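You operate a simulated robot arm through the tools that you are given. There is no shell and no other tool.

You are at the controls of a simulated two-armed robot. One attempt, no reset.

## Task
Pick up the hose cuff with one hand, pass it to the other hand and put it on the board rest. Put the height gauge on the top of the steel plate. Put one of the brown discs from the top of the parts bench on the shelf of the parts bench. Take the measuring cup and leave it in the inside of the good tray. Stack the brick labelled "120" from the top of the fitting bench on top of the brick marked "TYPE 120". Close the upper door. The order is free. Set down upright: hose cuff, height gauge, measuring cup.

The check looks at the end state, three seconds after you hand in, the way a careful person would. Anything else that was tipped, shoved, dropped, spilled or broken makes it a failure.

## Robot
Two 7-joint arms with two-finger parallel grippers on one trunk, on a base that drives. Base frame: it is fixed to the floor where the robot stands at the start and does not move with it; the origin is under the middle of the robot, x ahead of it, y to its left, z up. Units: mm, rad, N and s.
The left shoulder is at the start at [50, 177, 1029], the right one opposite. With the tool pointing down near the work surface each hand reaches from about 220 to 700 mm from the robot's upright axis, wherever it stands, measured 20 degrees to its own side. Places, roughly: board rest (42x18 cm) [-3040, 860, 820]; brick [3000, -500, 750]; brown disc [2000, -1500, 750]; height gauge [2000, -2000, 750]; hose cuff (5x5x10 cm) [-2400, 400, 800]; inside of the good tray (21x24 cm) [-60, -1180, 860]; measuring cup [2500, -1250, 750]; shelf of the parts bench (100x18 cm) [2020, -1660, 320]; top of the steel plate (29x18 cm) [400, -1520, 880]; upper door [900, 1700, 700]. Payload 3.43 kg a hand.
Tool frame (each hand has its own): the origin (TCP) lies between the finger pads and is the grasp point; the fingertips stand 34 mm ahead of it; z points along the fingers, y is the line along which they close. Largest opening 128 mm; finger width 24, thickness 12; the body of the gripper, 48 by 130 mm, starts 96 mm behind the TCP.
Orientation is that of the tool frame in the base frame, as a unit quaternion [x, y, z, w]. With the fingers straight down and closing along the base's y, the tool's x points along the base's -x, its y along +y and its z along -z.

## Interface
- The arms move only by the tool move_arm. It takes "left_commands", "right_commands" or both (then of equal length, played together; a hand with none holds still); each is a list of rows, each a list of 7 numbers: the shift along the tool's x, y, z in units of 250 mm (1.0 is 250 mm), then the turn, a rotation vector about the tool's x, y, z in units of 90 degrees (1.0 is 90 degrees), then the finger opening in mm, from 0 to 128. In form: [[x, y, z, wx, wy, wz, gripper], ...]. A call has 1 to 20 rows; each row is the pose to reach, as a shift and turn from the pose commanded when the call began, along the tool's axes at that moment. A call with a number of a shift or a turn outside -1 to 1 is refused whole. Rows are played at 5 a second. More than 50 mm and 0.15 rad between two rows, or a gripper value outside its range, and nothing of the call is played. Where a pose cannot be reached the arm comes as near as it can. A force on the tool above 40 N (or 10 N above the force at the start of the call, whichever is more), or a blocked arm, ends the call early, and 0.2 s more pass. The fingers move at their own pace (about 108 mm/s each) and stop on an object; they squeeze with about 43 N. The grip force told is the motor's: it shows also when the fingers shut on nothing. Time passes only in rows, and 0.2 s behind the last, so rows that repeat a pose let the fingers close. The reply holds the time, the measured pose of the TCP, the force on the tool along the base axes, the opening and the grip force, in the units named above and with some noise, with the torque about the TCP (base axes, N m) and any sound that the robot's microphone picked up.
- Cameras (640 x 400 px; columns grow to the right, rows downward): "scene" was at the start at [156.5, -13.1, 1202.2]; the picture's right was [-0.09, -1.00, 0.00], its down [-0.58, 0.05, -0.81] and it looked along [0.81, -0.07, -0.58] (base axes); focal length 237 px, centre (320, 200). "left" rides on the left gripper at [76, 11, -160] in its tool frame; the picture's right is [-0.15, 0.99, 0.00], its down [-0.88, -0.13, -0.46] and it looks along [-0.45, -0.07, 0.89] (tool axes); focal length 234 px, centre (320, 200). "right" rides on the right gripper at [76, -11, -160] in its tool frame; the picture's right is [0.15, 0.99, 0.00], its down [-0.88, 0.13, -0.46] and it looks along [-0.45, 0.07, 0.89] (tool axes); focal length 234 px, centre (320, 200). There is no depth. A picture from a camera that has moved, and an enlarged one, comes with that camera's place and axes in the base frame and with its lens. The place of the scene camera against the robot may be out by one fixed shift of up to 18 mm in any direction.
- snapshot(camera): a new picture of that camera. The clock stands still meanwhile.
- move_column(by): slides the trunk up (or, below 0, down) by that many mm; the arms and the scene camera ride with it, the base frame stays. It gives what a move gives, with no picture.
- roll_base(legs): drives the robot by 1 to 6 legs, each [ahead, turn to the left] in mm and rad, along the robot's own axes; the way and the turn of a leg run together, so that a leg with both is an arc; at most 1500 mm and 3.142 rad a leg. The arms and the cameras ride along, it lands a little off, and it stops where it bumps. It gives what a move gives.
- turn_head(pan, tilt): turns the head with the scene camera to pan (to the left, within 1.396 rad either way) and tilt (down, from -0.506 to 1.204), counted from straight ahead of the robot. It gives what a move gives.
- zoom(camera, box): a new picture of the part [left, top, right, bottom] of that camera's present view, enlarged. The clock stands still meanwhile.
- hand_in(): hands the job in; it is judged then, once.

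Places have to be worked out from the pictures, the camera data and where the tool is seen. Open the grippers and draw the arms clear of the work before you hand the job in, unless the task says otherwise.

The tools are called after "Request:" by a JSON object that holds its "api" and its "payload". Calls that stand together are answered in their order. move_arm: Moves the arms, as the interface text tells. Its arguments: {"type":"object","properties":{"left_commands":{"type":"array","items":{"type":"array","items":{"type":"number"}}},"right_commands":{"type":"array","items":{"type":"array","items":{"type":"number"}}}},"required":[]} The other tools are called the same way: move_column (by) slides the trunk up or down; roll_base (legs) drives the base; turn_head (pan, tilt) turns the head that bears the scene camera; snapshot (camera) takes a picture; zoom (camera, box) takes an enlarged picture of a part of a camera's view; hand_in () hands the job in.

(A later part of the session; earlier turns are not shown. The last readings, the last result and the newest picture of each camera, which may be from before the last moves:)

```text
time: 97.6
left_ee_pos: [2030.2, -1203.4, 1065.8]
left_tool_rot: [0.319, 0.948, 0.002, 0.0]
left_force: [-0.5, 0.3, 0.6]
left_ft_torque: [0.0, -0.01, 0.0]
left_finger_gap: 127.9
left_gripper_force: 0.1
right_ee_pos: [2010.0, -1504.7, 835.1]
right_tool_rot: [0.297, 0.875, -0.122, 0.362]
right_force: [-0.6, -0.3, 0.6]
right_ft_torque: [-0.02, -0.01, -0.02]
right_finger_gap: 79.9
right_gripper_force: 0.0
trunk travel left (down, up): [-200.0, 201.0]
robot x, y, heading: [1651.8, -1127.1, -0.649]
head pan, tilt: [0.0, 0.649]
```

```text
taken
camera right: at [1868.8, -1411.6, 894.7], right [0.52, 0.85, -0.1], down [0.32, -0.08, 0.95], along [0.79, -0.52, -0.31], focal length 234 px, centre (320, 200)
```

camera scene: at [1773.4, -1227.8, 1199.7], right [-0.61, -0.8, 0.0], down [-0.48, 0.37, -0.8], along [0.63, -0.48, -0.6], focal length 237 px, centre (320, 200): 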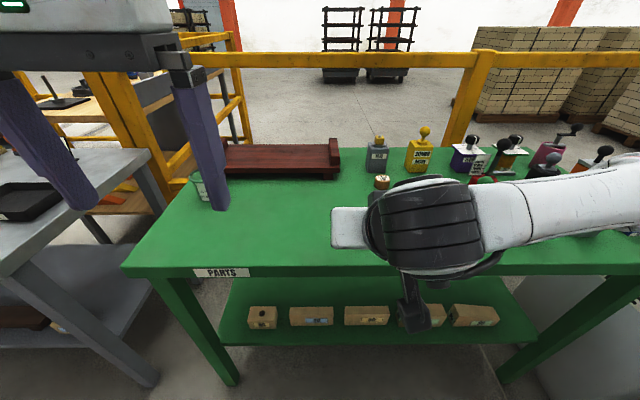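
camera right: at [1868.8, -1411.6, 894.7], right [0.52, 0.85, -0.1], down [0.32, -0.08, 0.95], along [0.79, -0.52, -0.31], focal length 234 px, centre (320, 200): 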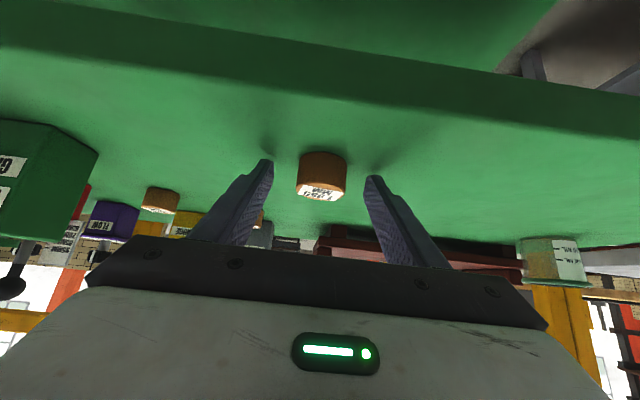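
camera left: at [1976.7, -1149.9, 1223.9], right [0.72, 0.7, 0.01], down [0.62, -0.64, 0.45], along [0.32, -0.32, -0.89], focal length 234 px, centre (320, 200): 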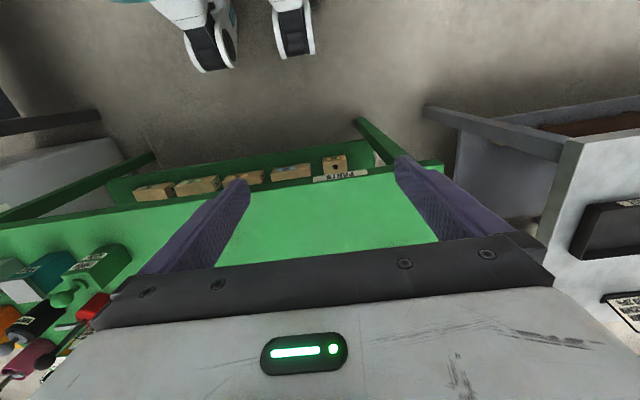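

No table contact yet; I advance 6 mm horizontally for a better bite and close on the disc.

Request:
{"api": "move_arm", "payload": {"right_commands": [[-0.017, 0, 0.017, 0, 0, 0, 80], [-0.017, 0, 0.017, 0, 0, 0, 30], [-0.017, 0, 0.017, 0, 0, 0, 20], [-0.017, 0, 0.017, 0, 0, 0, 20]]}}

Request:
{"api": "snapshot", "payload": {"camera": "right"}}

```text
time: 98.6
left_ee_pos: [2030.4, -1204.6, 1064.8]
left_tool_rot: [0.321, 0.947, 0.002, 0.001]
left_force: [0.5, 0.6, 0.0]
left_ft_torque: [-0.01, 0.02, 0.01]
left_finger_gap: 128.0
left_gripper_force: 0.1
right_ee_pos: [2015.1, -1508.0, 836.6]
right_tool_rot: [0.297, 0.875, -0.123, 0.363]
right_force: [0.7, -0.6, -0.6]
right_ft_torque: [-0.01, -0.02, 0.0]
right_finger_gap: 39.6
right_gripper_force: 42.9
trunk travel left (down, up): [-200.0, 201.0]
robot x, y, heading: [1645.7, -1128.1, -0.65]
head pan, tilt: [0.0, 0.649]
```

```text
taken
camera right: at [1873.8, -1414.9, 896.1], right [0.52, 0.85, -0.1], down [0.32, -0.08, 0.95], along [0.79, -0.52, -0.31], focal length 234 px, centre (320, 200)
```

right: 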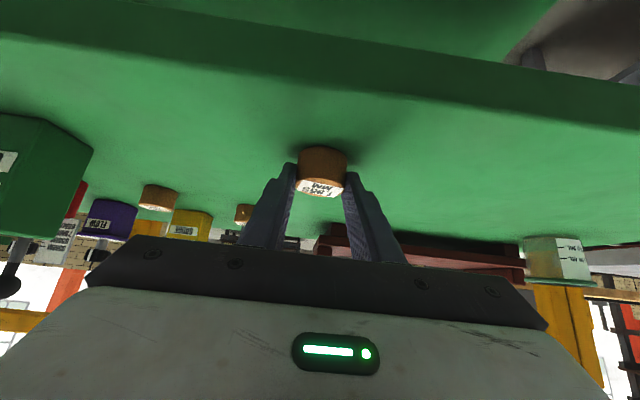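

Disc gripped (39.6 mm). I lift it and draw it back toward the robot before driving along the bench.

Request:
{"api": "move_arm", "payload": {"right_commands": [[-0.08, 0, -0.08, 0, 0, 0, 20], [-0.2, 0, -0.2, 0, 0, 0, 20], [-0.34, 0, -0.34, 0, 0, 0, 20], [-0.22, -0.05, -0.46, 0, 0, 0, 20], [-0.1, -0.1, -0.58, 0, 0, 0, 20], [0.02, -0.15, -0.7, 0, 0, 0, 20], [0.13, -0.2, -0.81, 0, 0, 0, 20], [0.226, -0.24, -0.906, 0, 0, 0, 20], [0.226, -0.24, -0.906, 0, 0, 0, 20]]}}

Request:
{"api": "snapshot", "payload": {"camera": "right"}}

Request:
{"api": "snapshot", "payload": {"camera": "scene"}}

```text
time: 100.6
left_ee_pos: [2031.1, -1203.0, 1066.1]
left_tool_rot: [0.32, 0.947, 0.003, 0.001]
left_force: [0.3, 0.0, 0.3]
left_ft_torque: [-0.07, 0.01, -0.02]
left_finger_gap: 128.0
left_gripper_force: 0.1
right_ee_pos: [1863.9, -1426.5, 986.1]
right_tool_rot: [0.298, 0.875, -0.123, 0.361]
right_force: [-0.4, -0.4, -0.7]
right_ft_torque: [0.0, 0.0, -0.01]
right_finger_gap: 39.7
right_gripper_force: 42.5
right hand out of reach, approached as far as the arm can: row 7, 8, 9
trunk travel left (down, up): [-200.0, 201.0]
robot x, y, heading: [1651.9, -1127.1, -0.651]
head pan, tilt: [0.0, 0.649]
```

```text
taken
camera right: at [1724.2, -1332.8, 1045.8], right [0.52, 0.85, -0.1], down [0.32, -0.08, 0.94], along [0.79, -0.52, -0.31], focal length 234 px, centre (320, 200)
```

right: 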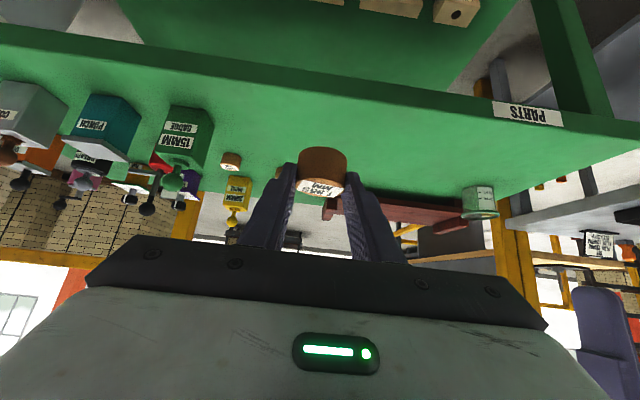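

```text
taken
camera scene: at [1773.3, -1227.4, 1199.7], right [-0.61, -0.8, 0.0], down [-0.48, 0.37, -0.8], along [0.63, -0.48, -0.6], focal length 237 px, centre (320, 200)
```

scene: 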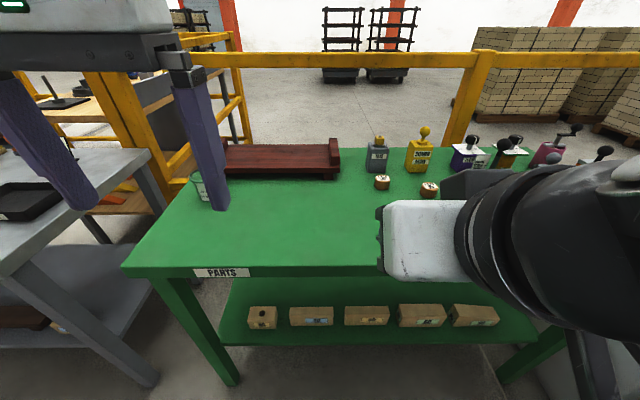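

I drive along the bench to its right end: turn right, 470 mm, turn back.

Request:
{"api": "roll_base", "payload": {"legs": [[0, -1.565], [470, 0], [0, 1.575]]}}

Request:
{"api": "turn_head", "payload": {"pan": -0.25, "tilt": 0.75}}

Request:
{"api": "snapshot", "payload": {"camera": "scene"}}

Request:
{"api": "snapshot", "payload": {"camera": "left"}}

Request:
{"api": "snapshot", "payload": {"camera": "right"}}

```text
time: 111.0
left_ee_pos: [1747.0, -1578.4, 1065.5]
left_tool_rot: [0.324, 0.946, 0.003, 0.001]
left_force: [0.4, 0.1, 0.2]
left_ft_torque: [0.02, 0.06, -0.01]
left_finger_gap: 127.9
left_gripper_force: 0.0
right_ee_pos: [1577.7, -1799.8, 986.2]
right_tool_rot: [0.302, 0.874, -0.124, 0.361]
right_force: [0.7, 0.2, -0.1]
right_ft_torque: [-0.01, 0.0, 0.03]
right_finger_gap: 39.5
right_gripper_force: 43.2
trunk travel left (down, up): [-200.0, 201.0]
robot x, y, heading: [1366.5, -1499.5, -0.657]
head pan, tilt: [0.0, 0.649]
```

```text
time: 111.8
left_ee_pos: [1747.3, -1577.7, 1065.5]
left_tool_rot: [0.324, 0.946, 0.003, 0.001]
left_force: [0.3, 0.5, 0.5]
left_ft_torque: [-0.02, 0.04, 0.01]
left_finger_gap: 127.8
left_gripper_force: 0.0
right_ee_pos: [1578.4, -1799.6, 986.1]
right_tool_rot: [0.301, 0.874, -0.124, 0.361]
right_force: [-0.2, -0.7, 0.3]
right_ft_torque: [0.04, 0.02, 0.01]
right_finger_gap: 39.7
right_gripper_force: 43.3
trunk travel left (down, up): [-200.0, 201.0]
robot x, y, heading: [1366.5, -1499.6, -0.657]
head pan, tilt: [-0.25, 0.75]
```

```text
taken
camera scene: at [1471.2, -1612.2, 1191.1], right [-0.79, -0.62, 0.0], down [-0.42, 0.54, -0.73], along [0.45, -0.58, -0.68], focal length 237 px, centre (320, 200)
```

scene: 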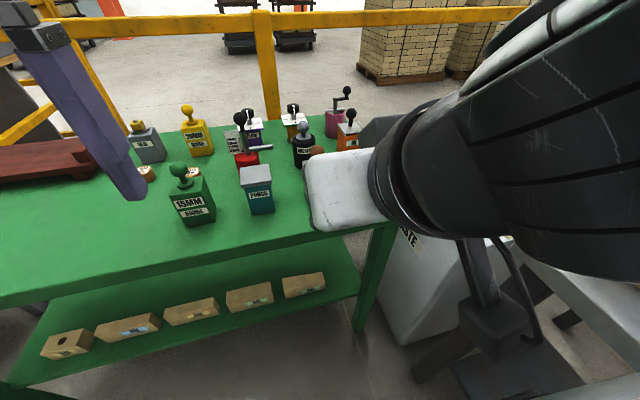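

```text
taken
camera left: at [1692.8, -1523.9, 1223.9], right [0.72, 0.69, 0.01], down [0.61, -0.64, 0.45], along [0.32, -0.33, -0.89], focal length 234 px, centre (320, 200)
```

left: 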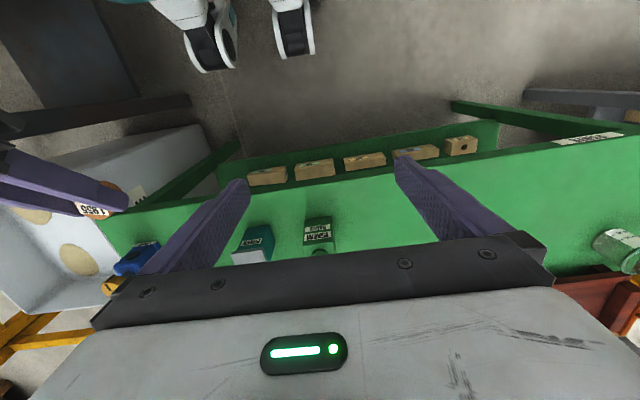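

```text
taken
camera right: at [1439.0, -1705.2, 1045.6], right [0.53, 0.84, -0.1], down [0.32, -0.08, 0.94], along [0.79, -0.53, -0.31], focal length 234 px, centre (320, 200)
```

right: 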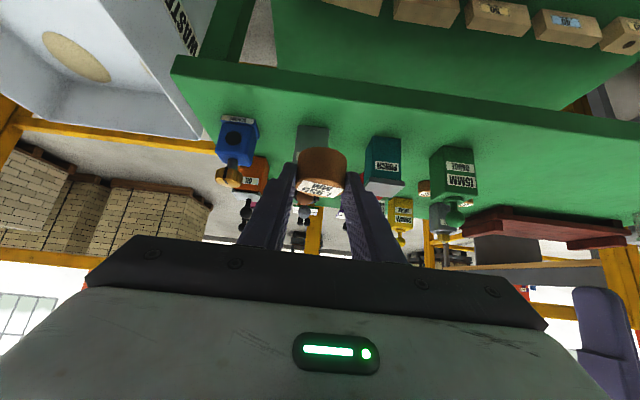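

I zoom the left camera on the right end of the shelf to locate the free spot.

Request:
{"api": "zoom", "payload": {"camera": "left", "box": [190, 110, 350, 210]}}

Request:
{"api": "zoom", "payload": {"camera": "scene", "box": [220, 230, 420, 355]}}

```text
4.00 times, centred on (270, 160) of left
camera zoom: at [1692.8, -1523.9, 1223.9], right [0.72, 0.69, 0.01], down [0.61, -0.64, 0.45], along [0.32, -0.33, -0.89], focal length 937 px, centre (520, 360)
```

zoom: 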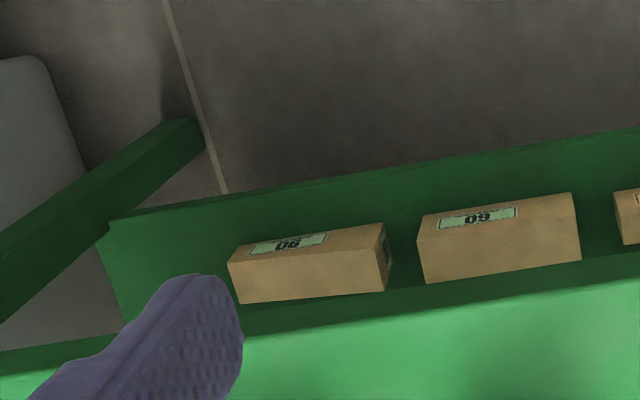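

```text
3.20 times, centred on (320, 292) of scene
camera zoom: at [1471.2, -1612.2, 1191.1], right [-0.79, -0.62, 0.0], down [-0.42, 0.54, -0.73], along [0.45, -0.58, -0.68], focal length 760 px, centre (320, -96)
```

zoom: 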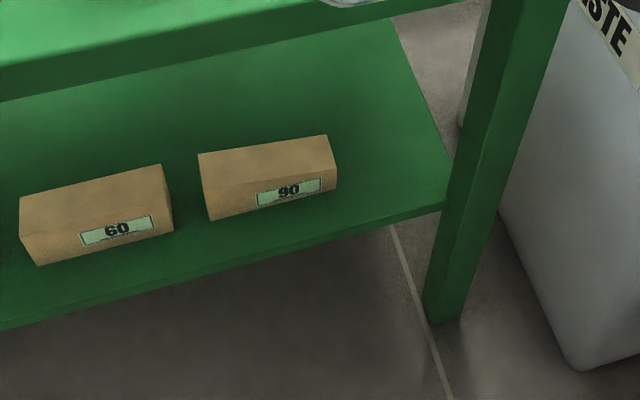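

Shelf front edge right corner ≈(1607,-2026), box 90's end is ~103 mm from it; free spot for the disc ≈(1682,-1995). I lower the trunk by 200 mm first.

Request:
{"api": "move_column", "payload": {"by": -199}}

Request:
{"api": "snapshot", "payload": {"camera": "scene"}}

```text
time: 114.0
left_ee_pos: [1747.2, -1578.1, 867.4]
left_tool_rot: [0.324, 0.946, 0.002, 0.0]
left_force: [-0.3, 0.0, -0.5]
left_ft_torque: [-0.03, 0.01, 0.04]
left_finger_gap: 127.9
left_gripper_force: 0.0
right_ee_pos: [1577.8, -1799.3, 788.3]
right_tool_rot: [0.302, 0.874, -0.124, 0.361]
right_force: [-0.1, 0.5, 0.0]
right_ft_torque: [-0.02, 0.01, 0.0]
right_finger_gap: 39.7
right_gripper_force: 42.9
trunk travel left (down, up): [-1.0, 400.0]
robot x, y, heading: [1366.7, -1497.7, -0.656]
head pan, tilt: [-0.25, 0.75]
```

```text
taken
camera scene: at [1471.1, -1612.2, 992.1], right [-0.79, -0.61, 0.0], down [-0.42, 0.54, -0.73], along [0.45, -0.58, -0.68], focal length 237 px, centre (320, 200)
```

scene: 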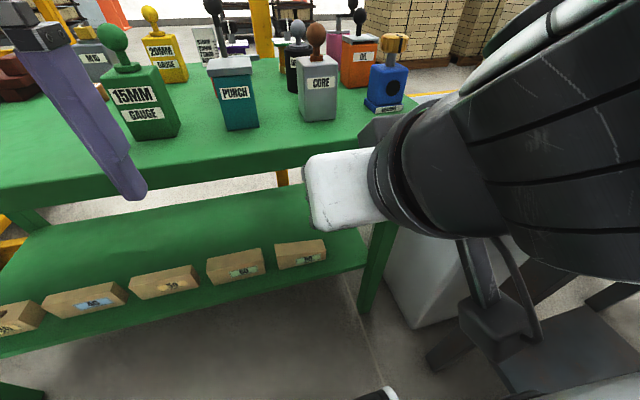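

I lower the right hand in front of the bench (200 mm down, 90 mm to the right) and check.

Request:
{"api": "move_arm", "payload": {"right_commands": [[0.113, -0.072, 0.113, 0, 0, 0, 20], [0.226, -0.144, 0.226, 0, 0, 0, 20], [0.339, -0.216, 0.339, 0, 0, 0, 20], [0.452, -0.288, 0.452, 0, 0, 0, 20], [0.565, -0.36, 0.565, 0, 0, 0, 20], [0.565, -0.36, 0.565, 0, 0, 0, 20]]}}

Request:
{"api": "snapshot", "payload": {"camera": "right"}}

Request:
{"api": "snapshot", "payload": {"camera": "scene"}}

```text
time: 115.0
left_ee_pos: [1757.5, -1575.6, 860.8]
left_tool_rot: [0.317, 0.948, -0.001, -0.004]
left_force: [1.2, 0.8, -0.3]
left_ft_torque: [-0.07, 0.14, 0.01]
left_finger_gap: 127.8
left_gripper_force: 0.1
right_ee_pos: [1649.8, -1799.5, 620.6]
right_tool_rot: [0.205, 0.902, -0.09, 0.371]
right_force: [-0.2, -0.7, -1.6]
right_ft_torque: [0.03, 0.02, 0.02]
right_finger_gap: 39.6
right_gripper_force: 43.0
right hand out of reach, approached as far as the arm can: row 1, 2, 3, 4, 5
trunk travel left (down, up): [-1.0, 400.0]
robot x, y, heading: [1370.9, -1503.0, -0.614]
head pan, tilt: [-0.25, 0.75]
stopped in row 5 (right hand): the arm was blocked; the commanded pose is now the measured one
```

```text
taken
camera right: at [1494.6, -1735.5, 679.5], right [0.34, 0.93, -0.11], down [0.33, -0.01, 0.94], along [0.88, -0.36, -0.31], focal length 234 px, centre (320, 200)
```

right: 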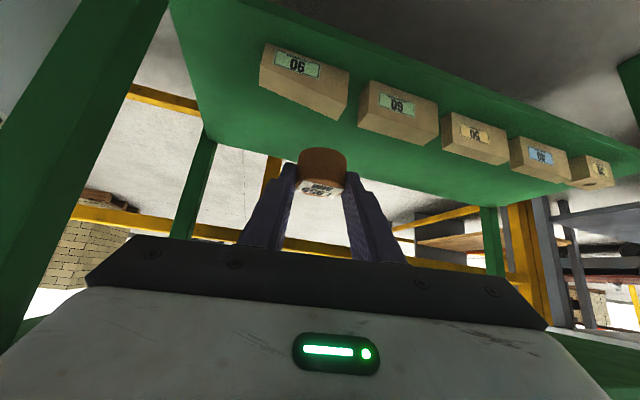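

```text
taken
camera scene: at [1487.1, -1607.2, 989.2], right [-0.76, -0.65, 0.01], down [-0.45, 0.52, -0.73], along [0.47, -0.56, -0.68], focal length 237 px, centre (320, 200)
```

scene: 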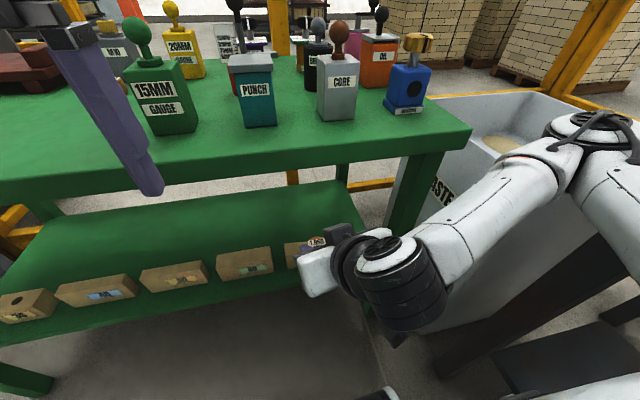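

The arm got blocked and the robot was turned slightly. I look around to the right to find what touched.

Request:
{"api": "turn_head", "payload": {"pan": -0.9, "tilt": 0.6}}

Request:
{"api": "snapshot", "payload": {"camera": "scene"}}

Request:
{"api": "turn_head", "payload": {"pan": -1.39, "tilt": 0.9}}

Request:
{"api": "snapshot", "payload": {"camera": "scene"}}

Request:
{"api": "snapshot", "payload": {"camera": "left"}}

```text
time: 116.1
left_ee_pos: [1754.7, -1575.9, 863.4]
left_tool_rot: [0.316, 0.949, 0.001, -0.003]
left_force: [0.5, -0.6, 0.2]
left_ft_torque: [0.0, -0.02, -0.04]
left_finger_gap: 128.0
left_gripper_force: 0.1
right_ee_pos: [1649.8, -1797.5, 619.9]
right_tool_rot: [0.205, 0.902, -0.088, 0.37]
right_force: [-0.1, -0.6, -1.0]
right_ft_torque: [-0.01, -0.02, -0.01]
right_finger_gap: 39.3
right_gripper_force: 43.2
trunk travel left (down, up): [-1.0, 400.0]
robot x, y, heading: [1366.4, -1501.7, -0.612]
head pan, tilt: [-0.901, 0.6]
```

```text
taken
camera scene: at [1437.1, -1632.2, 1004.4], right [-1.0, -0.06, 0.01], down [-0.04, 0.56, -0.83], along [0.04, -0.82, -0.56], focal length 237 px, centre (320, 200)
```

scene: 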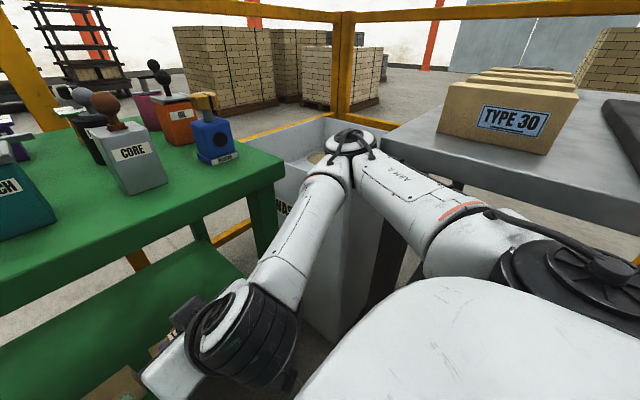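

```text
time: 117.0
left_ee_pos: [1754.2, -1575.8, 863.7]
left_tool_rot: [0.315, 0.949, 0.0, -0.003]
left_force: [0.1, -0.3, -1.0]
left_ft_torque: [0.02, 0.0, 0.02]
left_finger_gap: 127.9
left_gripper_force: 0.1
right_ee_pos: [1649.1, -1797.8, 619.6]
right_tool_rot: [0.205, 0.902, -0.087, 0.37]
right_force: [-0.6, -0.4, 0.0]
right_ft_torque: [0.05, 0.03, 0.01]
right_finger_gap: 39.5
right_gripper_force: 43.1
trunk travel left (down, up): [-1.0, 400.0]
robot x, y, heading: [1370.7, -1499.4, -0.611]
head pan, tilt: [-1.389, 0.901]
```

```text
taken
camera scene: at [1400.0, -1613.1, 980.0], right [-0.91, 0.42, 0.01], down [0.32, 0.71, -0.63], along [-0.26, -0.57, -0.78], focal length 237 px, centre (320, 200)
```

scene: 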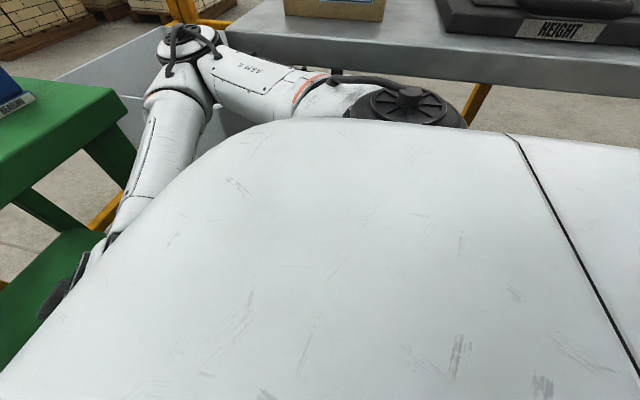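

```text
taken
camera left: at [1700.9, -1521.4, 1021.7], right [0.71, 0.7, 0.0], down [0.63, -0.63, 0.45], along [0.32, -0.32, -0.89], focal length 234 px, centre (320, 200)
```

left: 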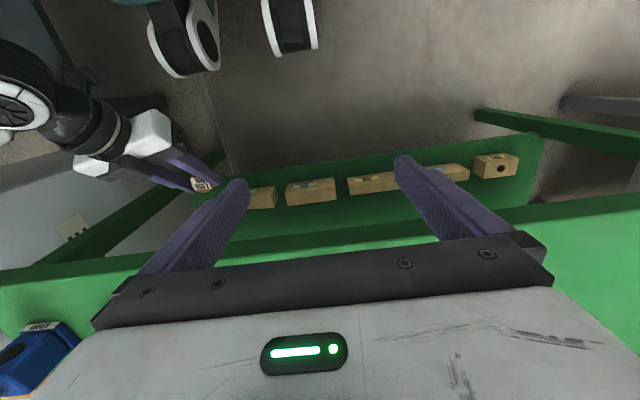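

The right elbow is wedged toward the QA bench/bin corner; there's not enough room here. I back out by reversing the hand motion, and will instead place the disc from the middle of the bench, behind the boxes where the shelf is free.

Request:
{"api": "move_arm", "payload": {"right_commands": [[-0.065, -0.014, -0.125, 0.0135, 0, 0.0136, 20], [-0.13, -0.029, -0.25, 0.027, 0, 0.027, 20], [-0.196, -0.043, -0.374, 0.04, 0, 0.04, 20], [-0.261, -0.058, -0.5, 0.054, 0, 0.054, 20], [-0.326, -0.072, -0.624, 0.0675, 0, 0.068, 20], [-0.326, -0.072, -0.624, 0.0675, 0, 0.068, 20]]}}

Request:
{"api": "turn_head", "payload": {"pan": -0.9, "tilt": 0.6}}

Request:
{"api": "snapshot", "payload": {"camera": "scene"}}

```text
time: 118.4
left_ee_pos: [1751.9, -1571.3, 866.5]
left_tool_rot: [0.311, 0.95, 0.003, 0.001]
left_force: [-0.5, -0.4, -0.9]
left_ft_torque: [-0.01, 0.0, 0.01]
left_finger_gap: 127.9
left_gripper_force: 0.0
right_ee_pos: [1594.8, -1792.2, 793.6]
right_tool_rot: [0.274, 0.882, -0.114, 0.366]
right_force: [0.1, 0.4, -0.3]
right_ft_torque: [-0.02, -0.02, 0.02]
right_finger_gap: 39.7
right_gripper_force: 43.0
right hand out of reach, approached as far as the arm can: row 1, 2, 3, 4, 5, 6
trunk travel left (down, up): [-1.0, 400.0]
robot x, y, heading: [1373.1, -1499.8, -0.619]
head pan, tilt: [-1.389, 0.901]
```

```text
time: 119.3
left_ee_pos: [1751.8, -1571.4, 866.2]
left_tool_rot: [0.312, 0.95, 0.003, 0.001]
left_force: [0.1, 0.8, -0.3]
left_ft_torque: [-0.02, -0.01, 0.02]
left_finger_gap: 128.0
left_gripper_force: 0.0
right_ee_pos: [1595.1, -1793.3, 793.9]
right_tool_rot: [0.273, 0.882, -0.114, 0.366]
right_force: [-0.5, 1.0, -0.5]
right_ft_torque: [-0.01, -0.01, 0.0]
right_finger_gap: 39.4
right_gripper_force: 42.7
trunk travel left (down, up): [-1.0, 400.0]
robot x, y, heading: [1369.8, -1501.5, -0.609]
head pan, tilt: [-0.901, 0.6]
```

```text
taken
camera scene: at [1431.3, -1634.5, 1004.9], right [-1.0, -0.06, 0.0], down [-0.03, 0.56, -0.82], along [0.05, -0.82, -0.57], focal length 237 px, centre (320, 200)
```

scene: 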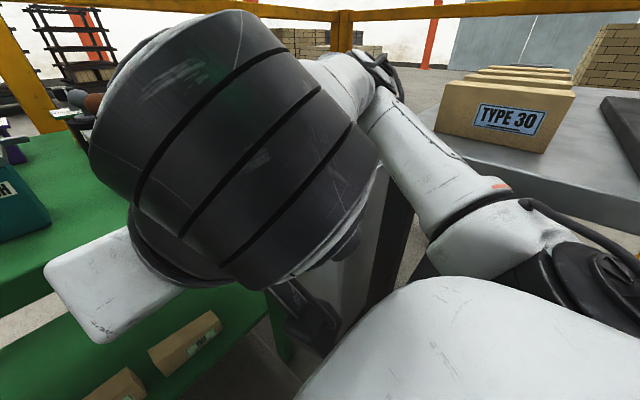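

Backed out cleanly. I raise the trunk again and drive back toward the middle of the bench, ending slightly closer to it.

Request:
{"api": "move_column", "payload": {"by": 199}}

Request:
{"api": "roll_base", "payload": {"legs": [[0, 1.41], [430, 0], [0, -1.445]]}}

Request:
{"api": "turn_head", "payload": {"pan": -0.25, "tilt": 0.75}}

Request:
{"api": "snapshot", "payload": {"camera": "scene"}}

Request:
{"api": "snapshot", "payload": {"camera": "left"}}

Request:
{"api": "snapshot", "payload": {"camera": "right"}}

```text
time: 121.5
left_ee_pos: [1752.3, -1571.5, 1064.1]
left_tool_rot: [0.312, 0.95, 0.003, -0.001]
left_force: [-0.2, 0.0, 0.5]
left_ft_torque: [-0.02, 0.0, 0.01]
left_finger_gap: 127.7
left_gripper_force: 0.1
right_ee_pos: [1594.8, -1794.3, 991.4]
right_tool_rot: [0.274, 0.882, -0.114, 0.366]
right_force: [-0.5, 0.0, -0.6]
right_ft_torque: [0.03, 0.0, -0.03]
right_finger_gap: 39.6
right_gripper_force: 42.9
trunk travel left (down, up): [-200.0, 201.0]
robot x, y, heading: [1367.9, -1500.4, -0.611]
head pan, tilt: [-0.901, 0.6]
```

```text
time: 131.1
left_ee_pos: [2056.3, -1277.4, 1064.0]
left_tool_rot: [0.332, 0.943, 0.002, 0.0]
left_force: [0.6, 0.2, 0.2]
left_ft_torque: [0.0, 0.01, -0.01]
left_finger_gap: 127.9
left_gripper_force: 0.0
right_ee_pos: [1890.0, -1491.7, 991.9]
right_tool_rot: [0.293, 0.876, -0.122, 0.364]
right_force: [0.8, 0.4, -0.4]
right_ft_torque: [-0.04, 0.02, -0.03]
right_finger_gap: 39.5
right_gripper_force: 43.1
trunk travel left (down, up): [-200.0, 201.0]
robot x, y, heading: [1675.1, -1191.9, -0.658]
head pan, tilt: [-0.901, 0.6]
```

```text
time: 132.2
left_ee_pos: [2056.7, -1278.1, 1065.1]
left_tool_rot: [0.332, 0.943, 0.003, 0.0]
left_force: [-0.5, -0.8, -0.6]
left_ft_torque: [0.0, -0.01, -0.05]
left_finger_gap: 128.2
left_gripper_force: 0.0
right_ee_pos: [1890.9, -1492.8, 992.7]
right_tool_rot: [0.292, 0.876, -0.121, 0.365]
right_force: [0.0, -0.4, -0.3]
right_ft_torque: [-0.03, -0.02, -0.02]
right_finger_gap: 39.6
right_gripper_force: 42.9
trunk travel left (down, up): [-200.0, 201.0]
robot x, y, heading: [1677.5, -1193.4, -0.657]
head pan, tilt: [-0.25, 0.75]
```

```text
taken
camera scene: at [1783.3, -1303.4, 1191.1], right [-0.79, -0.62, 0.0], down [-0.42, 0.54, -0.73], along [0.45, -0.58, -0.68], focal length 237 px, centre (320, 200)
```

scene: 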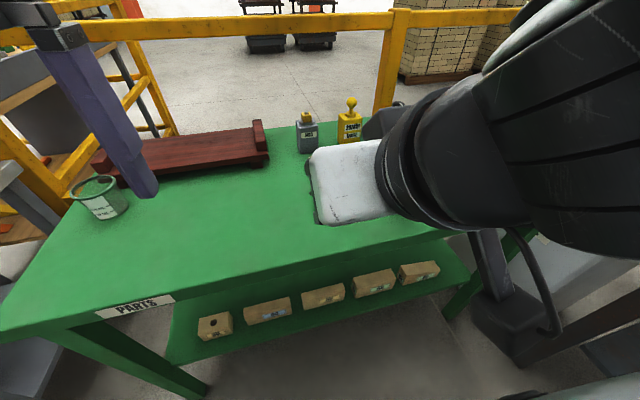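

```text
taken
camera left: at [2003.1, -1222.8, 1223.4], right [0.73, 0.68, 0.01], down [0.6, -0.66, 0.45], along [0.31, -0.33, -0.89], focal length 234 px, centre (320, 200)
```

left: 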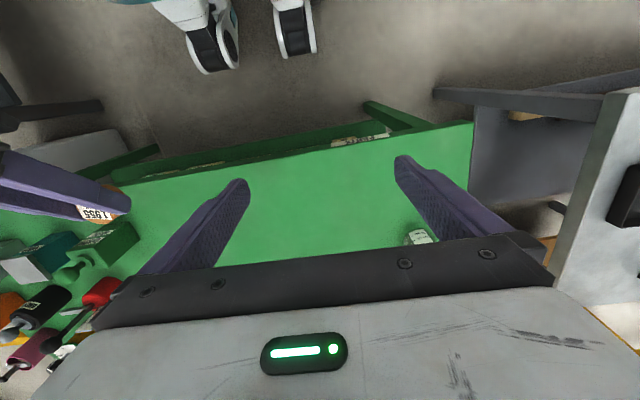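

```text
taken
camera right: at [1748.4, -1400.1, 1051.1], right [0.51, 0.85, -0.1], down [0.32, -0.08, 0.95], along [0.8, -0.52, -0.31], focal length 234 px, centre (320, 200)
```

right: 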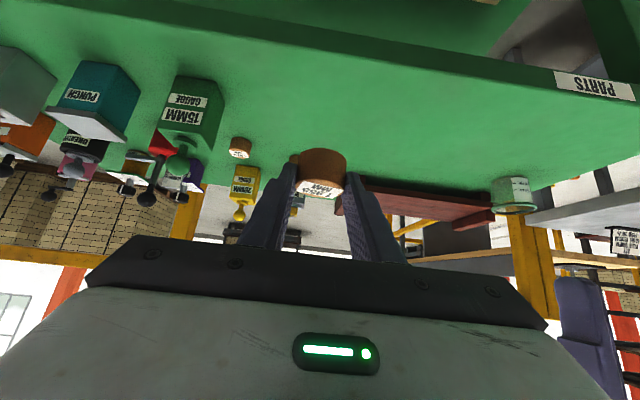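

The bench edge is ~380 mm ahead; the hand needs room to go down in front of it. I back up 120 mm.

Request:
{"api": "roll_base", "payload": {"legs": [[-120, 0]]}}

```text
time: 133.4
left_ee_pos: [1958.9, -1203.2, 1065.2]
left_tool_rot: [0.332, 0.943, 0.003, 0.0]
left_force: [-0.2, 0.1, 0.0]
left_ft_torque: [0.01, 0.0, 0.0]
left_finger_gap: 128.0
left_gripper_force: 0.1
right_ee_pos: [1792.0, -1416.7, 992.0]
right_tool_rot: [0.292, 0.876, -0.121, 0.364]
right_force: [0.0, -0.5, -0.5]
right_ft_torque: [-0.03, -0.04, 0.01]
right_finger_gap: 39.5
right_gripper_force: 43.3
trunk travel left (down, up): [-200.0, 201.0]
robot x, y, heading: [1578.9, -1113.5, -0.651]
head pan, tilt: [-0.25, 0.75]
```

Bench edge now ~508 mm ahead. I lower the hand in front of the bench with a small forward and rightward shift.

Request:
{"api": "move_arm", "payload": {"right_commands": [[0.074, -0.037, 0.12, 0, 0, 0, 20], [0.148, -0.074, 0.239, 0, 0, 0, 20], [0.222, -0.111, 0.359, 0, 0, 0, 20], [0.297, -0.149, 0.479, 0, 0, 0, 20], [0.371, -0.186, 0.599, 0, 0, 0, 20], [0.445, -0.223, 0.718, 0, 0, 0, 20], [0.519, -0.26, 0.838, 0, 0, 0, 20], [0.519, -0.26, 0.838, 0, 0, 0, 20]]}}

Request:
{"api": "snapshot", "payload": {"camera": "scene"}}

Request:
{"api": "snapshot", "payload": {"camera": "right"}}

```text
time: 135.2
left_ee_pos: [1959.7, -1203.0, 1064.4]
left_tool_rot: [0.332, 0.943, 0.003, 0.001]
left_force: [0.0, -0.5, -0.7]
left_ft_torque: [0.01, 0.04, 0.04]
left_finger_gap: 127.8
left_gripper_force: 0.1
right_ee_pos: [1799.2, -1502.0, 751.2]
right_tool_rot: [0.293, 0.877, -0.121, 0.362]
right_force: [0.6, -0.4, -0.2]
right_ft_torque: [-0.01, 0.0, -0.03]
right_finger_gap: 39.5
right_gripper_force: 43.1
right hand out of reach, approached as far as the arm can: row 1, 2, 3, 4, 5, 6
trunk travel left (down, up): [-200.0, 201.0]
robot x, y, heading: [1581.4, -1112.0, -0.657]
head pan, tilt: [-0.25, 0.75]
```

```text
taken
camera scene: at [1686.2, -1228.6, 1191.1], right [-0.79, -0.62, 0.0], down [-0.42, 0.54, -0.73], along [0.45, -0.58, -0.68], focal length 237 px, centre (320, 200)
```

scene: 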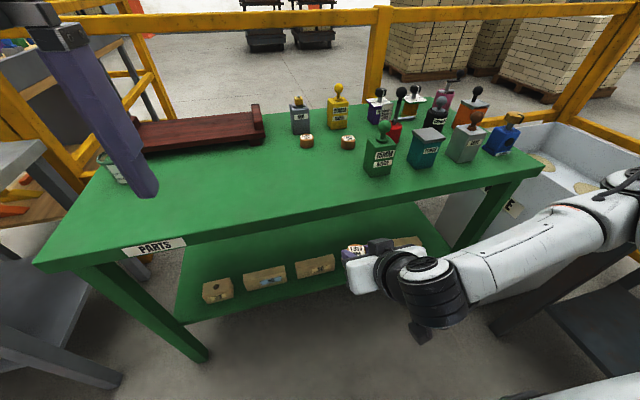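

```text
taken
camera right: at [1658.2, -1411.2, 810.5], right [0.51, 0.85, -0.1], down [0.32, -0.08, 0.95], along [0.8, -0.52, -0.31], focal length 234 px, centre (320, 200)
```

right: 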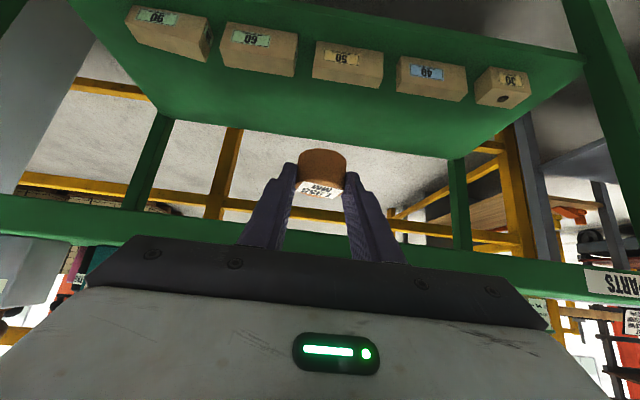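

Fine so far. I keep lowering straight down to about z=440 in front of the shelf.

Request:
{"api": "move_arm", "payload": {"right_commands": [[0.11, 0, 0.11, 0, 0, 0, 20], [0.22, 0, 0.22, 0, 0, 0, 20], [0.33, 0, 0.33, 0, 0, 0, 20], [0.44, 0, 0.44, 0, 0, 0, 20], [0.55, 0, 0.55, 0, 0, 0, 20], [0.66, 0, 0.66, 0, 0, 0, 20], [0.77, 0, 0.77, 0, 0, 0, 20], [0.877, 0, 0.877, 0, 0, 0, 20], [0.877, 0, 0.877, 0, 0, 0, 20]]}}

Request:
{"api": "snapshot", "payload": {"camera": "scene"}}

Request:
{"api": "snapshot", "payload": {"camera": "right"}}

```text
time: 137.2
left_ee_pos: [1958.9, -1202.9, 1064.7]
left_tool_rot: [0.333, 0.943, 0.003, 0.001]
left_force: [-0.3, 0.4, 1.0]
left_ft_torque: [-0.01, -0.01, -0.02]
left_finger_gap: 128.0
left_gripper_force: 0.1
right_ee_pos: [1876.4, -1463.4, 472.6]
right_tool_rot: [0.305, 0.881, -0.141, 0.333]
right_force: [0.6, 0.5, -0.5]
right_ft_torque: [0.02, 0.03, -0.01]
right_finger_gap: 39.3
right_gripper_force: 42.4
right hand out of reach, approached as far as the arm can: row 2, 3, 4, 5, 6, 7, 8, 9
trunk travel left (down, up): [-200.0, 201.0]
robot x, y, heading: [1579.6, -1118.6, -0.658]
head pan, tilt: [-0.25, 0.75]
```

```text
taken
camera scene: at [1686.2, -1228.6, 1191.1], right [-0.79, -0.62, 0.0], down [-0.42, 0.54, -0.73], along [0.45, -0.58, -0.68], focal length 237 px, centre (320, 200)
```

scene: 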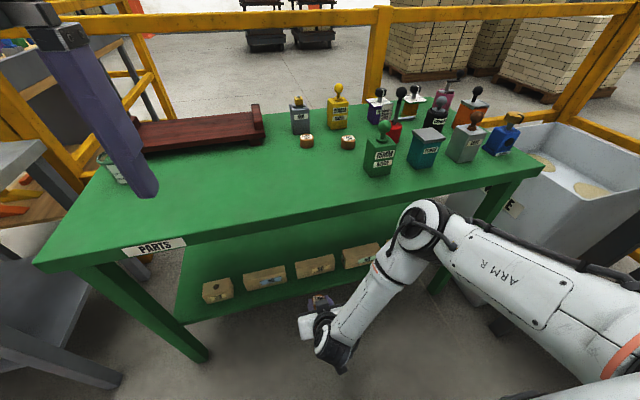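

```text
taken
camera right: at [1743.3, -1364.8, 540.6], right [0.54, 0.83, -0.14], down [0.37, -0.08, 0.92], along [0.75, -0.55, -0.36], focal length 234 px, centre (320, 200)
```

right: 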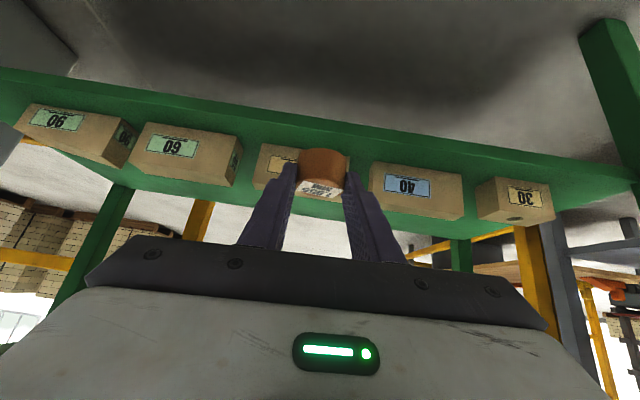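

The arm's elbow tucks in near the bench edge; the hand is at z≈473 clear of the boxes. I extend the hand forward under the bench top (still above the boxes) and restore the 45° orientation.

Request:
{"api": "move_arm", "payload": {"right_commands": [[-0.091, -0.064, 0.087, -0.008, -0.006, 0, 20], [-0.182, -0.128, 0.173, -0.015, -0.012, 0.001, 20], [-0.272, -0.191, 0.26, -0.023, -0.017, 0.001, 20], [-0.363, -0.255, 0.346, -0.03, -0.023, 0.002, 20], [-0.454, -0.319, 0.433, -0.038, -0.029, 0.002, 20], [-0.454, -0.319, 0.433, -0.038, -0.029, 0.002, 20]]}}

Request:
{"api": "snapshot", "payload": {"camera": "scene"}}

Request:
{"api": "snapshot", "payload": {"camera": "right"}}

```text
time: 138.6
left_ee_pos: [1959.2, -1203.0, 1064.8]
left_tool_rot: [0.333, 0.943, 0.001, -0.001]
left_force: [-0.4, 0.1, -0.6]
left_ft_torque: [0.0, 0.01, 0.01]
left_finger_gap: 128.1
left_gripper_force: 0.0
right_ee_pos: [1954.9, -1556.4, 511.6]
right_tool_rot: [0.295, 0.877, -0.122, 0.36]
right_force: [0.6, -0.4, -0.8]
right_ft_torque: [0.0, 0.03, 0.0]
right_finger_gap: 39.6
right_gripper_force: 43.4
right hand out of reach, approached as far as the arm can: row 1, 2, 3, 4, 5, 6
trunk travel left (down, up): [-200.0, 201.0]
robot x, y, heading: [1578.8, -1115.8, -0.658]
head pan, tilt: [-0.25, 0.75]
```

```text
taken
camera scene: at [1686.2, -1228.6, 1191.0], right [-0.79, -0.62, 0.0], down [-0.42, 0.54, -0.73], along [0.45, -0.58, -0.68], focal length 237 px, centre (320, 200)
```

scene: 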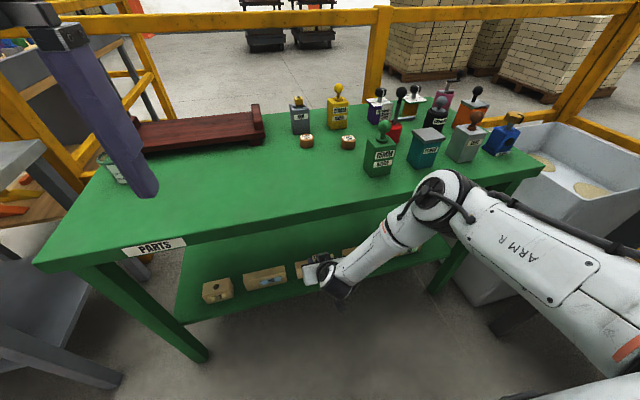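

```text
taken
camera right: at [1813.3, -1463.3, 571.5], right [0.52, 0.85, -0.11], down [0.32, -0.08, 0.94], along [0.79, -0.52, -0.32], focal length 234 px, centre (320, 200)
```

right: 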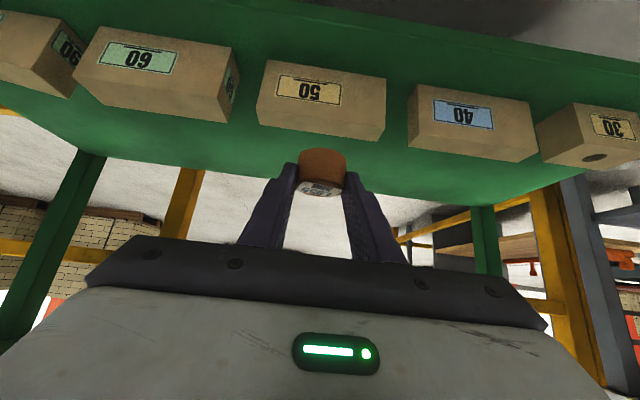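

Orientation is right but wrist limits stop further reach. Since the disc is round, I yaw the hand 0.5 rad to the left (relaxing the wrist) while extending further forward.

Request:
{"api": "move_arm", "payload": {"right_commands": [[-0.03, 0, 0.03, -0.0564, 0, -0.0562, 20], [-0.08, 0, 0.08, -0.1127, 0, -0.1124, 20], [-0.14, 0, 0.14, -0.169, 0, -0.1685, 20], [-0.21, 0, 0.21, -0.2254, 0, -0.2247, 20], [-0.28, 0, 0.283, -0.2254, 0, -0.2247, 20], [-0.28, 0, 0.283, -0.2254, 0, -0.2247, 20]]}}

Request:
{"api": "snapshot", "payload": {"camera": "scene"}}

Request:
{"api": "snapshot", "payload": {"camera": "right"}}

```text
time: 140.0
left_ee_pos: [1958.6, -1202.9, 1065.1]
left_tool_rot: [0.332, 0.943, 0.002, 0.0]
left_force: [-0.3, 1.2, 0.4]
left_ft_torque: [-0.03, 0.02, -0.03]
left_finger_gap: 127.9
left_gripper_force: 0.1
right_ee_pos: [2031.9, -1617.4, 514.0]
right_tool_rot: [0.069, 0.922, -0.028, 0.381]
right_force: [0.2, 0.1, -0.6]
right_ft_torque: [-0.01, -0.01, -0.02]
right_finger_gap: 39.4
right_gripper_force: 42.4
right hand out of reach, approached as far as the arm can: row 1, 2, 3
trunk travel left (down, up): [-200.0, 201.0]
robot x, y, heading: [1583.1, -1111.2, -0.649]
head pan, tilt: [-0.25, 0.75]
```

```text
taken
camera scene: at [1686.4, -1228.3, 1191.1], right [-0.79, -0.62, 0.0], down [-0.42, 0.54, -0.73], along [0.45, -0.58, -0.68], focal length 237 px, centre (320, 200)
```

scene: 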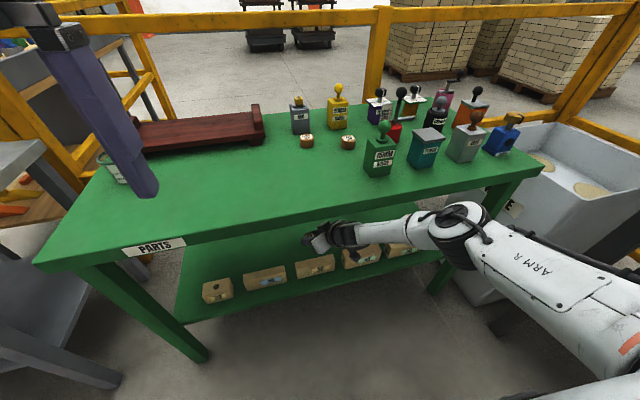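

```text
taken
camera right: at [1863.6, -1603.2, 572.0], right [0.04, 0.99, -0.1], down [0.32, 0.08, 0.95], along [0.95, -0.07, -0.31], focal length 234 px, centre (320, 200)
```

right: 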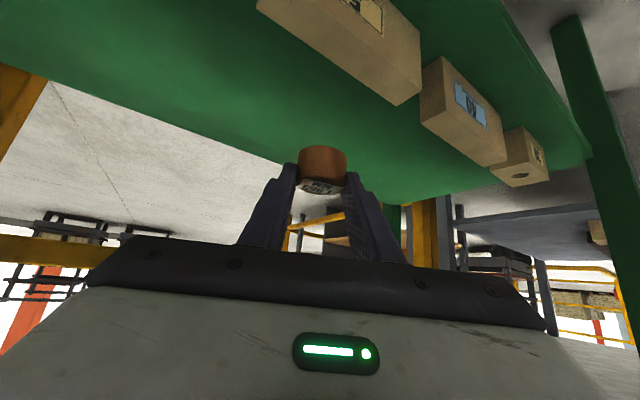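

The hand is now well under the bench at (2032,-1617,514). I shift it to the chosen spot behind the boxes and lower with the trunk by 130 mm.

Request:
{"api": "move_arm", "payload": {"right_commands": [[-0.053, -0.012, 0.053, 0, 0, 0, 20], [-0.106, -0.024, 0.105, 0, 0, 0, 20], [-0.106, -0.024, 0.105, 0, 0, 0, 20]]}}

Request:
{"api": "move_column", "payload": {"by": -125}}

Request:
{"api": "snapshot", "payload": {"camera": "right"}}

Request:
{"api": "snapshot", "payload": {"camera": "scene"}}

```text
time: 140.8
left_ee_pos: [1959.4, -1202.6, 1063.7]
left_tool_rot: [0.332, 0.943, 0.003, 0.0]
left_force: [-0.5, -0.7, 0.1]
left_ft_torque: [-0.03, 0.01, -0.04]
left_finger_gap: 128.0
left_gripper_force: 0.0
right_ee_pos: [2058.7, -1625.2, 512.2]
right_tool_rot: [0.068, 0.922, -0.028, 0.381]
right_force: [-0.4, 0.9, -0.7]
right_ft_torque: [0.0, 0.02, 0.02]
right_finger_gap: 39.3
right_gripper_force: 43.1
right hand out of reach, approached as far as the arm can: row 2, 3
trunk travel left (down, up): [-200.0, 201.0]
robot x, y, heading: [1578.4, -1115.7, -0.655]
head pan, tilt: [-0.25, 0.75]
```

```text
time: 142.3
left_ee_pos: [1958.3, -1203.1, 940.3]
left_tool_rot: [0.332, 0.943, 0.003, -0.001]
left_force: [0.3, 0.0, -0.9]
left_ft_torque: [0.0, 0.01, 0.0]
left_finger_gap: 128.0
left_gripper_force: 0.0
right_ee_pos: [2060.2, -1628.2, 391.9]
right_tool_rot: [0.07, 0.92, -0.03, 0.384]
right_force: [3.2, -3.2, 10.9]
right_ft_torque: [0.5, 0.25, -0.1]
right_finger_gap: 39.5
right_gripper_force: 43.1
trunk travel left (down, up): [-75.0, 326.0]
robot x, y, heading: [1581.6, -1113.0, -0.657]
head pan, tilt: [-0.25, 0.75]
```

```text
taken
camera right: at [1892.2, -1612.5, 449.5], right [0.05, 0.99, -0.1], down [0.31, 0.09, 0.95], along [0.95, -0.08, -0.31], focal length 234 px, centre (320, 200)
```

right: 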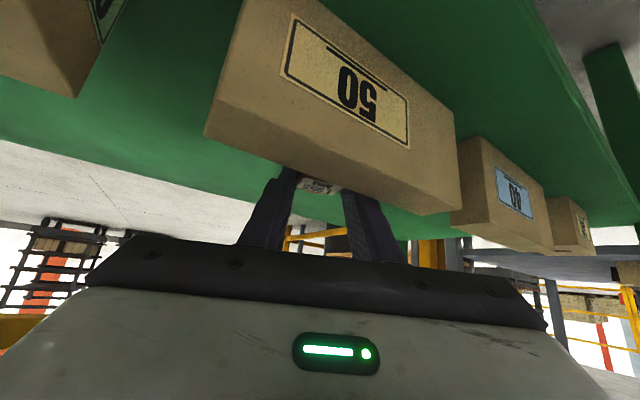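

```text
taken
camera scene: at [1685.7, -1228.0, 1066.4], right [-0.79, -0.62, 0.0], down [-0.42, 0.54, -0.73], along [0.45, -0.58, -0.68], focal length 237 px, centre (320, 200)
```

scene: 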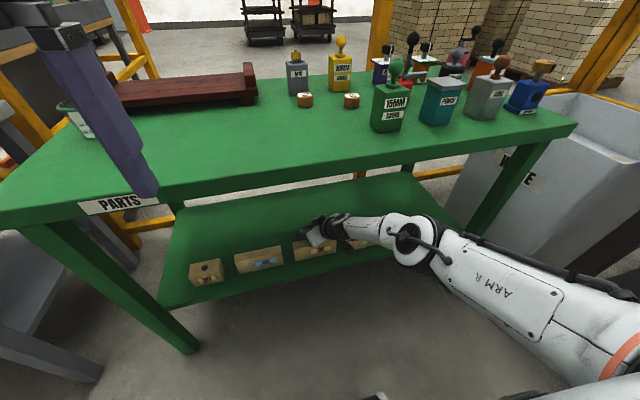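

The reading shows ~11 N upward: the fingers touch box 50's top. I raise the trunk 45 mm at once and re-measure.

Request:
{"api": "move_column", "payload": {"by": 45}}

Request:
{"api": "snapshot", "payload": {"camera": "right"}}

Request:
{"api": "zoom", "payload": {"camera": "scene", "box": [160, 170, 480, 370]}}

```text
time: 143.2
left_ee_pos: [1959.5, -1201.9, 984.8]
left_tool_rot: [0.332, 0.943, 0.002, 0.0]
left_force: [0.3, 0.3, 0.2]
left_ft_torque: [0.01, -0.02, -0.03]
left_finger_gap: 127.8
left_gripper_force: 0.0
right_ee_pos: [2057.4, -1625.5, 431.6]
right_tool_rot: [0.069, 0.922, -0.028, 0.381]
right_force: [-0.2, 0.1, -1.1]
right_ft_torque: [-0.02, 0.0, -0.01]
right_finger_gap: 39.3
right_gripper_force: 43.4
trunk travel left (down, up): [-120.0, 281.0]
robot x, y, heading: [1579.1, -1112.7, -0.653]
head pan, tilt: [-0.25, 0.75]
```

```text
taken
camera right: at [1890.6, -1611.1, 491.3], right [0.04, 0.99, -0.1], down [0.32, 0.08, 0.94], along [0.95, -0.07, -0.31], focal length 234 px, centre (320, 200)
```

right: 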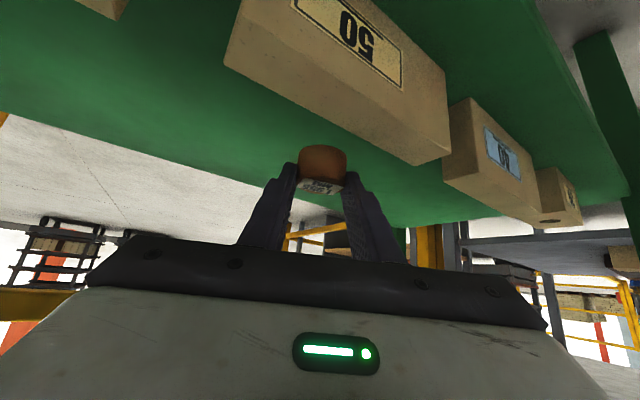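

```text
2.00 times, centred on (320, 270) of scene
camera zoom: at [1686.4, -1228.7, 1111.0], right [-0.79, -0.62, 0.0], down [-0.42, 0.54, -0.73], along [0.45, -0.58, -0.68], focal length 475 px, centre (320, 60)
```

zoom: 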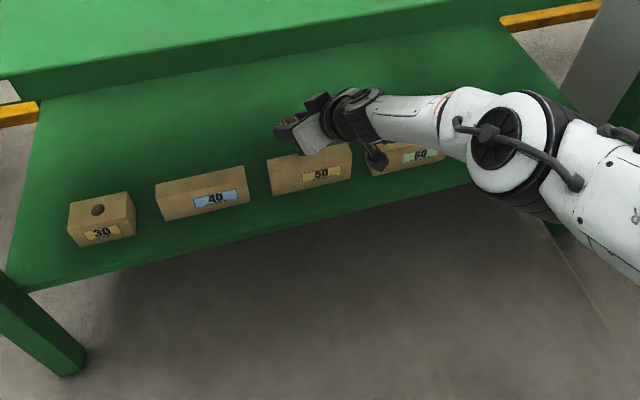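

From two views, box 50's top is at z≈401 (boxes ~72 tall on a shelf at z≈329) with its rear edge at depth ~76 mm. I need the disc ~40 mm deeper; I raise the hand relative to the trunk, move it deeper, and will then lower with the trunk.

Request:
{"api": "move_arm", "payload": {"right_commands": [[-0.08, -0.01, -0.06, 0, 0, 0, 20], [-0.16, -0.03, -0.1, 0, 0, 0, 20], [-0.242, -0.072, -0.053, 0, 0, 0, 20], [-0.242, -0.072, -0.053, 0, 0, 0, 20]]}}

Request:
{"api": "snapshot", "payload": {"camera": "right"}}

Request:
{"api": "snapshot", "payload": {"camera": "scene"}}

```text
time: 144.2
left_ee_pos: [1958.8, -1202.8, 984.9]
left_tool_rot: [0.333, 0.943, 0.003, 0.0]
left_force: [-0.7, -0.5, 0.6]
left_ft_torque: [-0.02, -0.01, 0.0]
left_finger_gap: 128.0
left_gripper_force: 0.1
right_ee_pos: [2084.0, -1645.3, 485.5]
right_tool_rot: [0.069, 0.921, -0.028, 0.383]
right_force: [-0.5, 0.1, 0.2]
right_ft_torque: [-0.02, 0.02, -0.01]
right_finger_gap: 39.5
right_gripper_force: 43.0
right hand out of reach, approached as far as the arm can: row 3, 4
trunk travel left (down, up): [-120.0, 281.0]
robot x, y, heading: [1579.8, -1117.7, -0.655]
head pan, tilt: [-0.25, 0.75]
```

```text
taken
camera right: at [1916.1, -1632.0, 544.7], right [0.04, 0.99, -0.1], down [0.31, 0.08, 0.95], along [0.95, -0.07, -0.31], focal length 234 px, centre (320, 200)
```

right: 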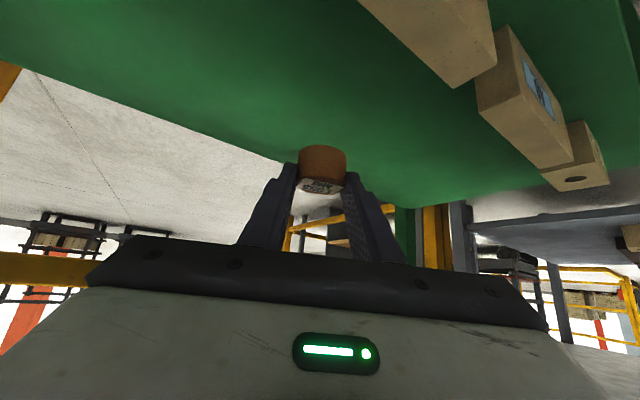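

```text
taken
camera scene: at [1686.3, -1228.6, 1111.0], right [-0.79, -0.62, 0.0], down [-0.42, 0.54, -0.73], along [0.45, -0.58, -0.68], focal length 237 px, centre (320, 200)
```

scene: 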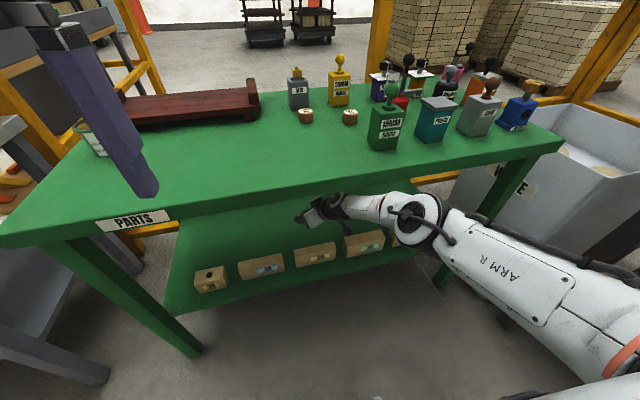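

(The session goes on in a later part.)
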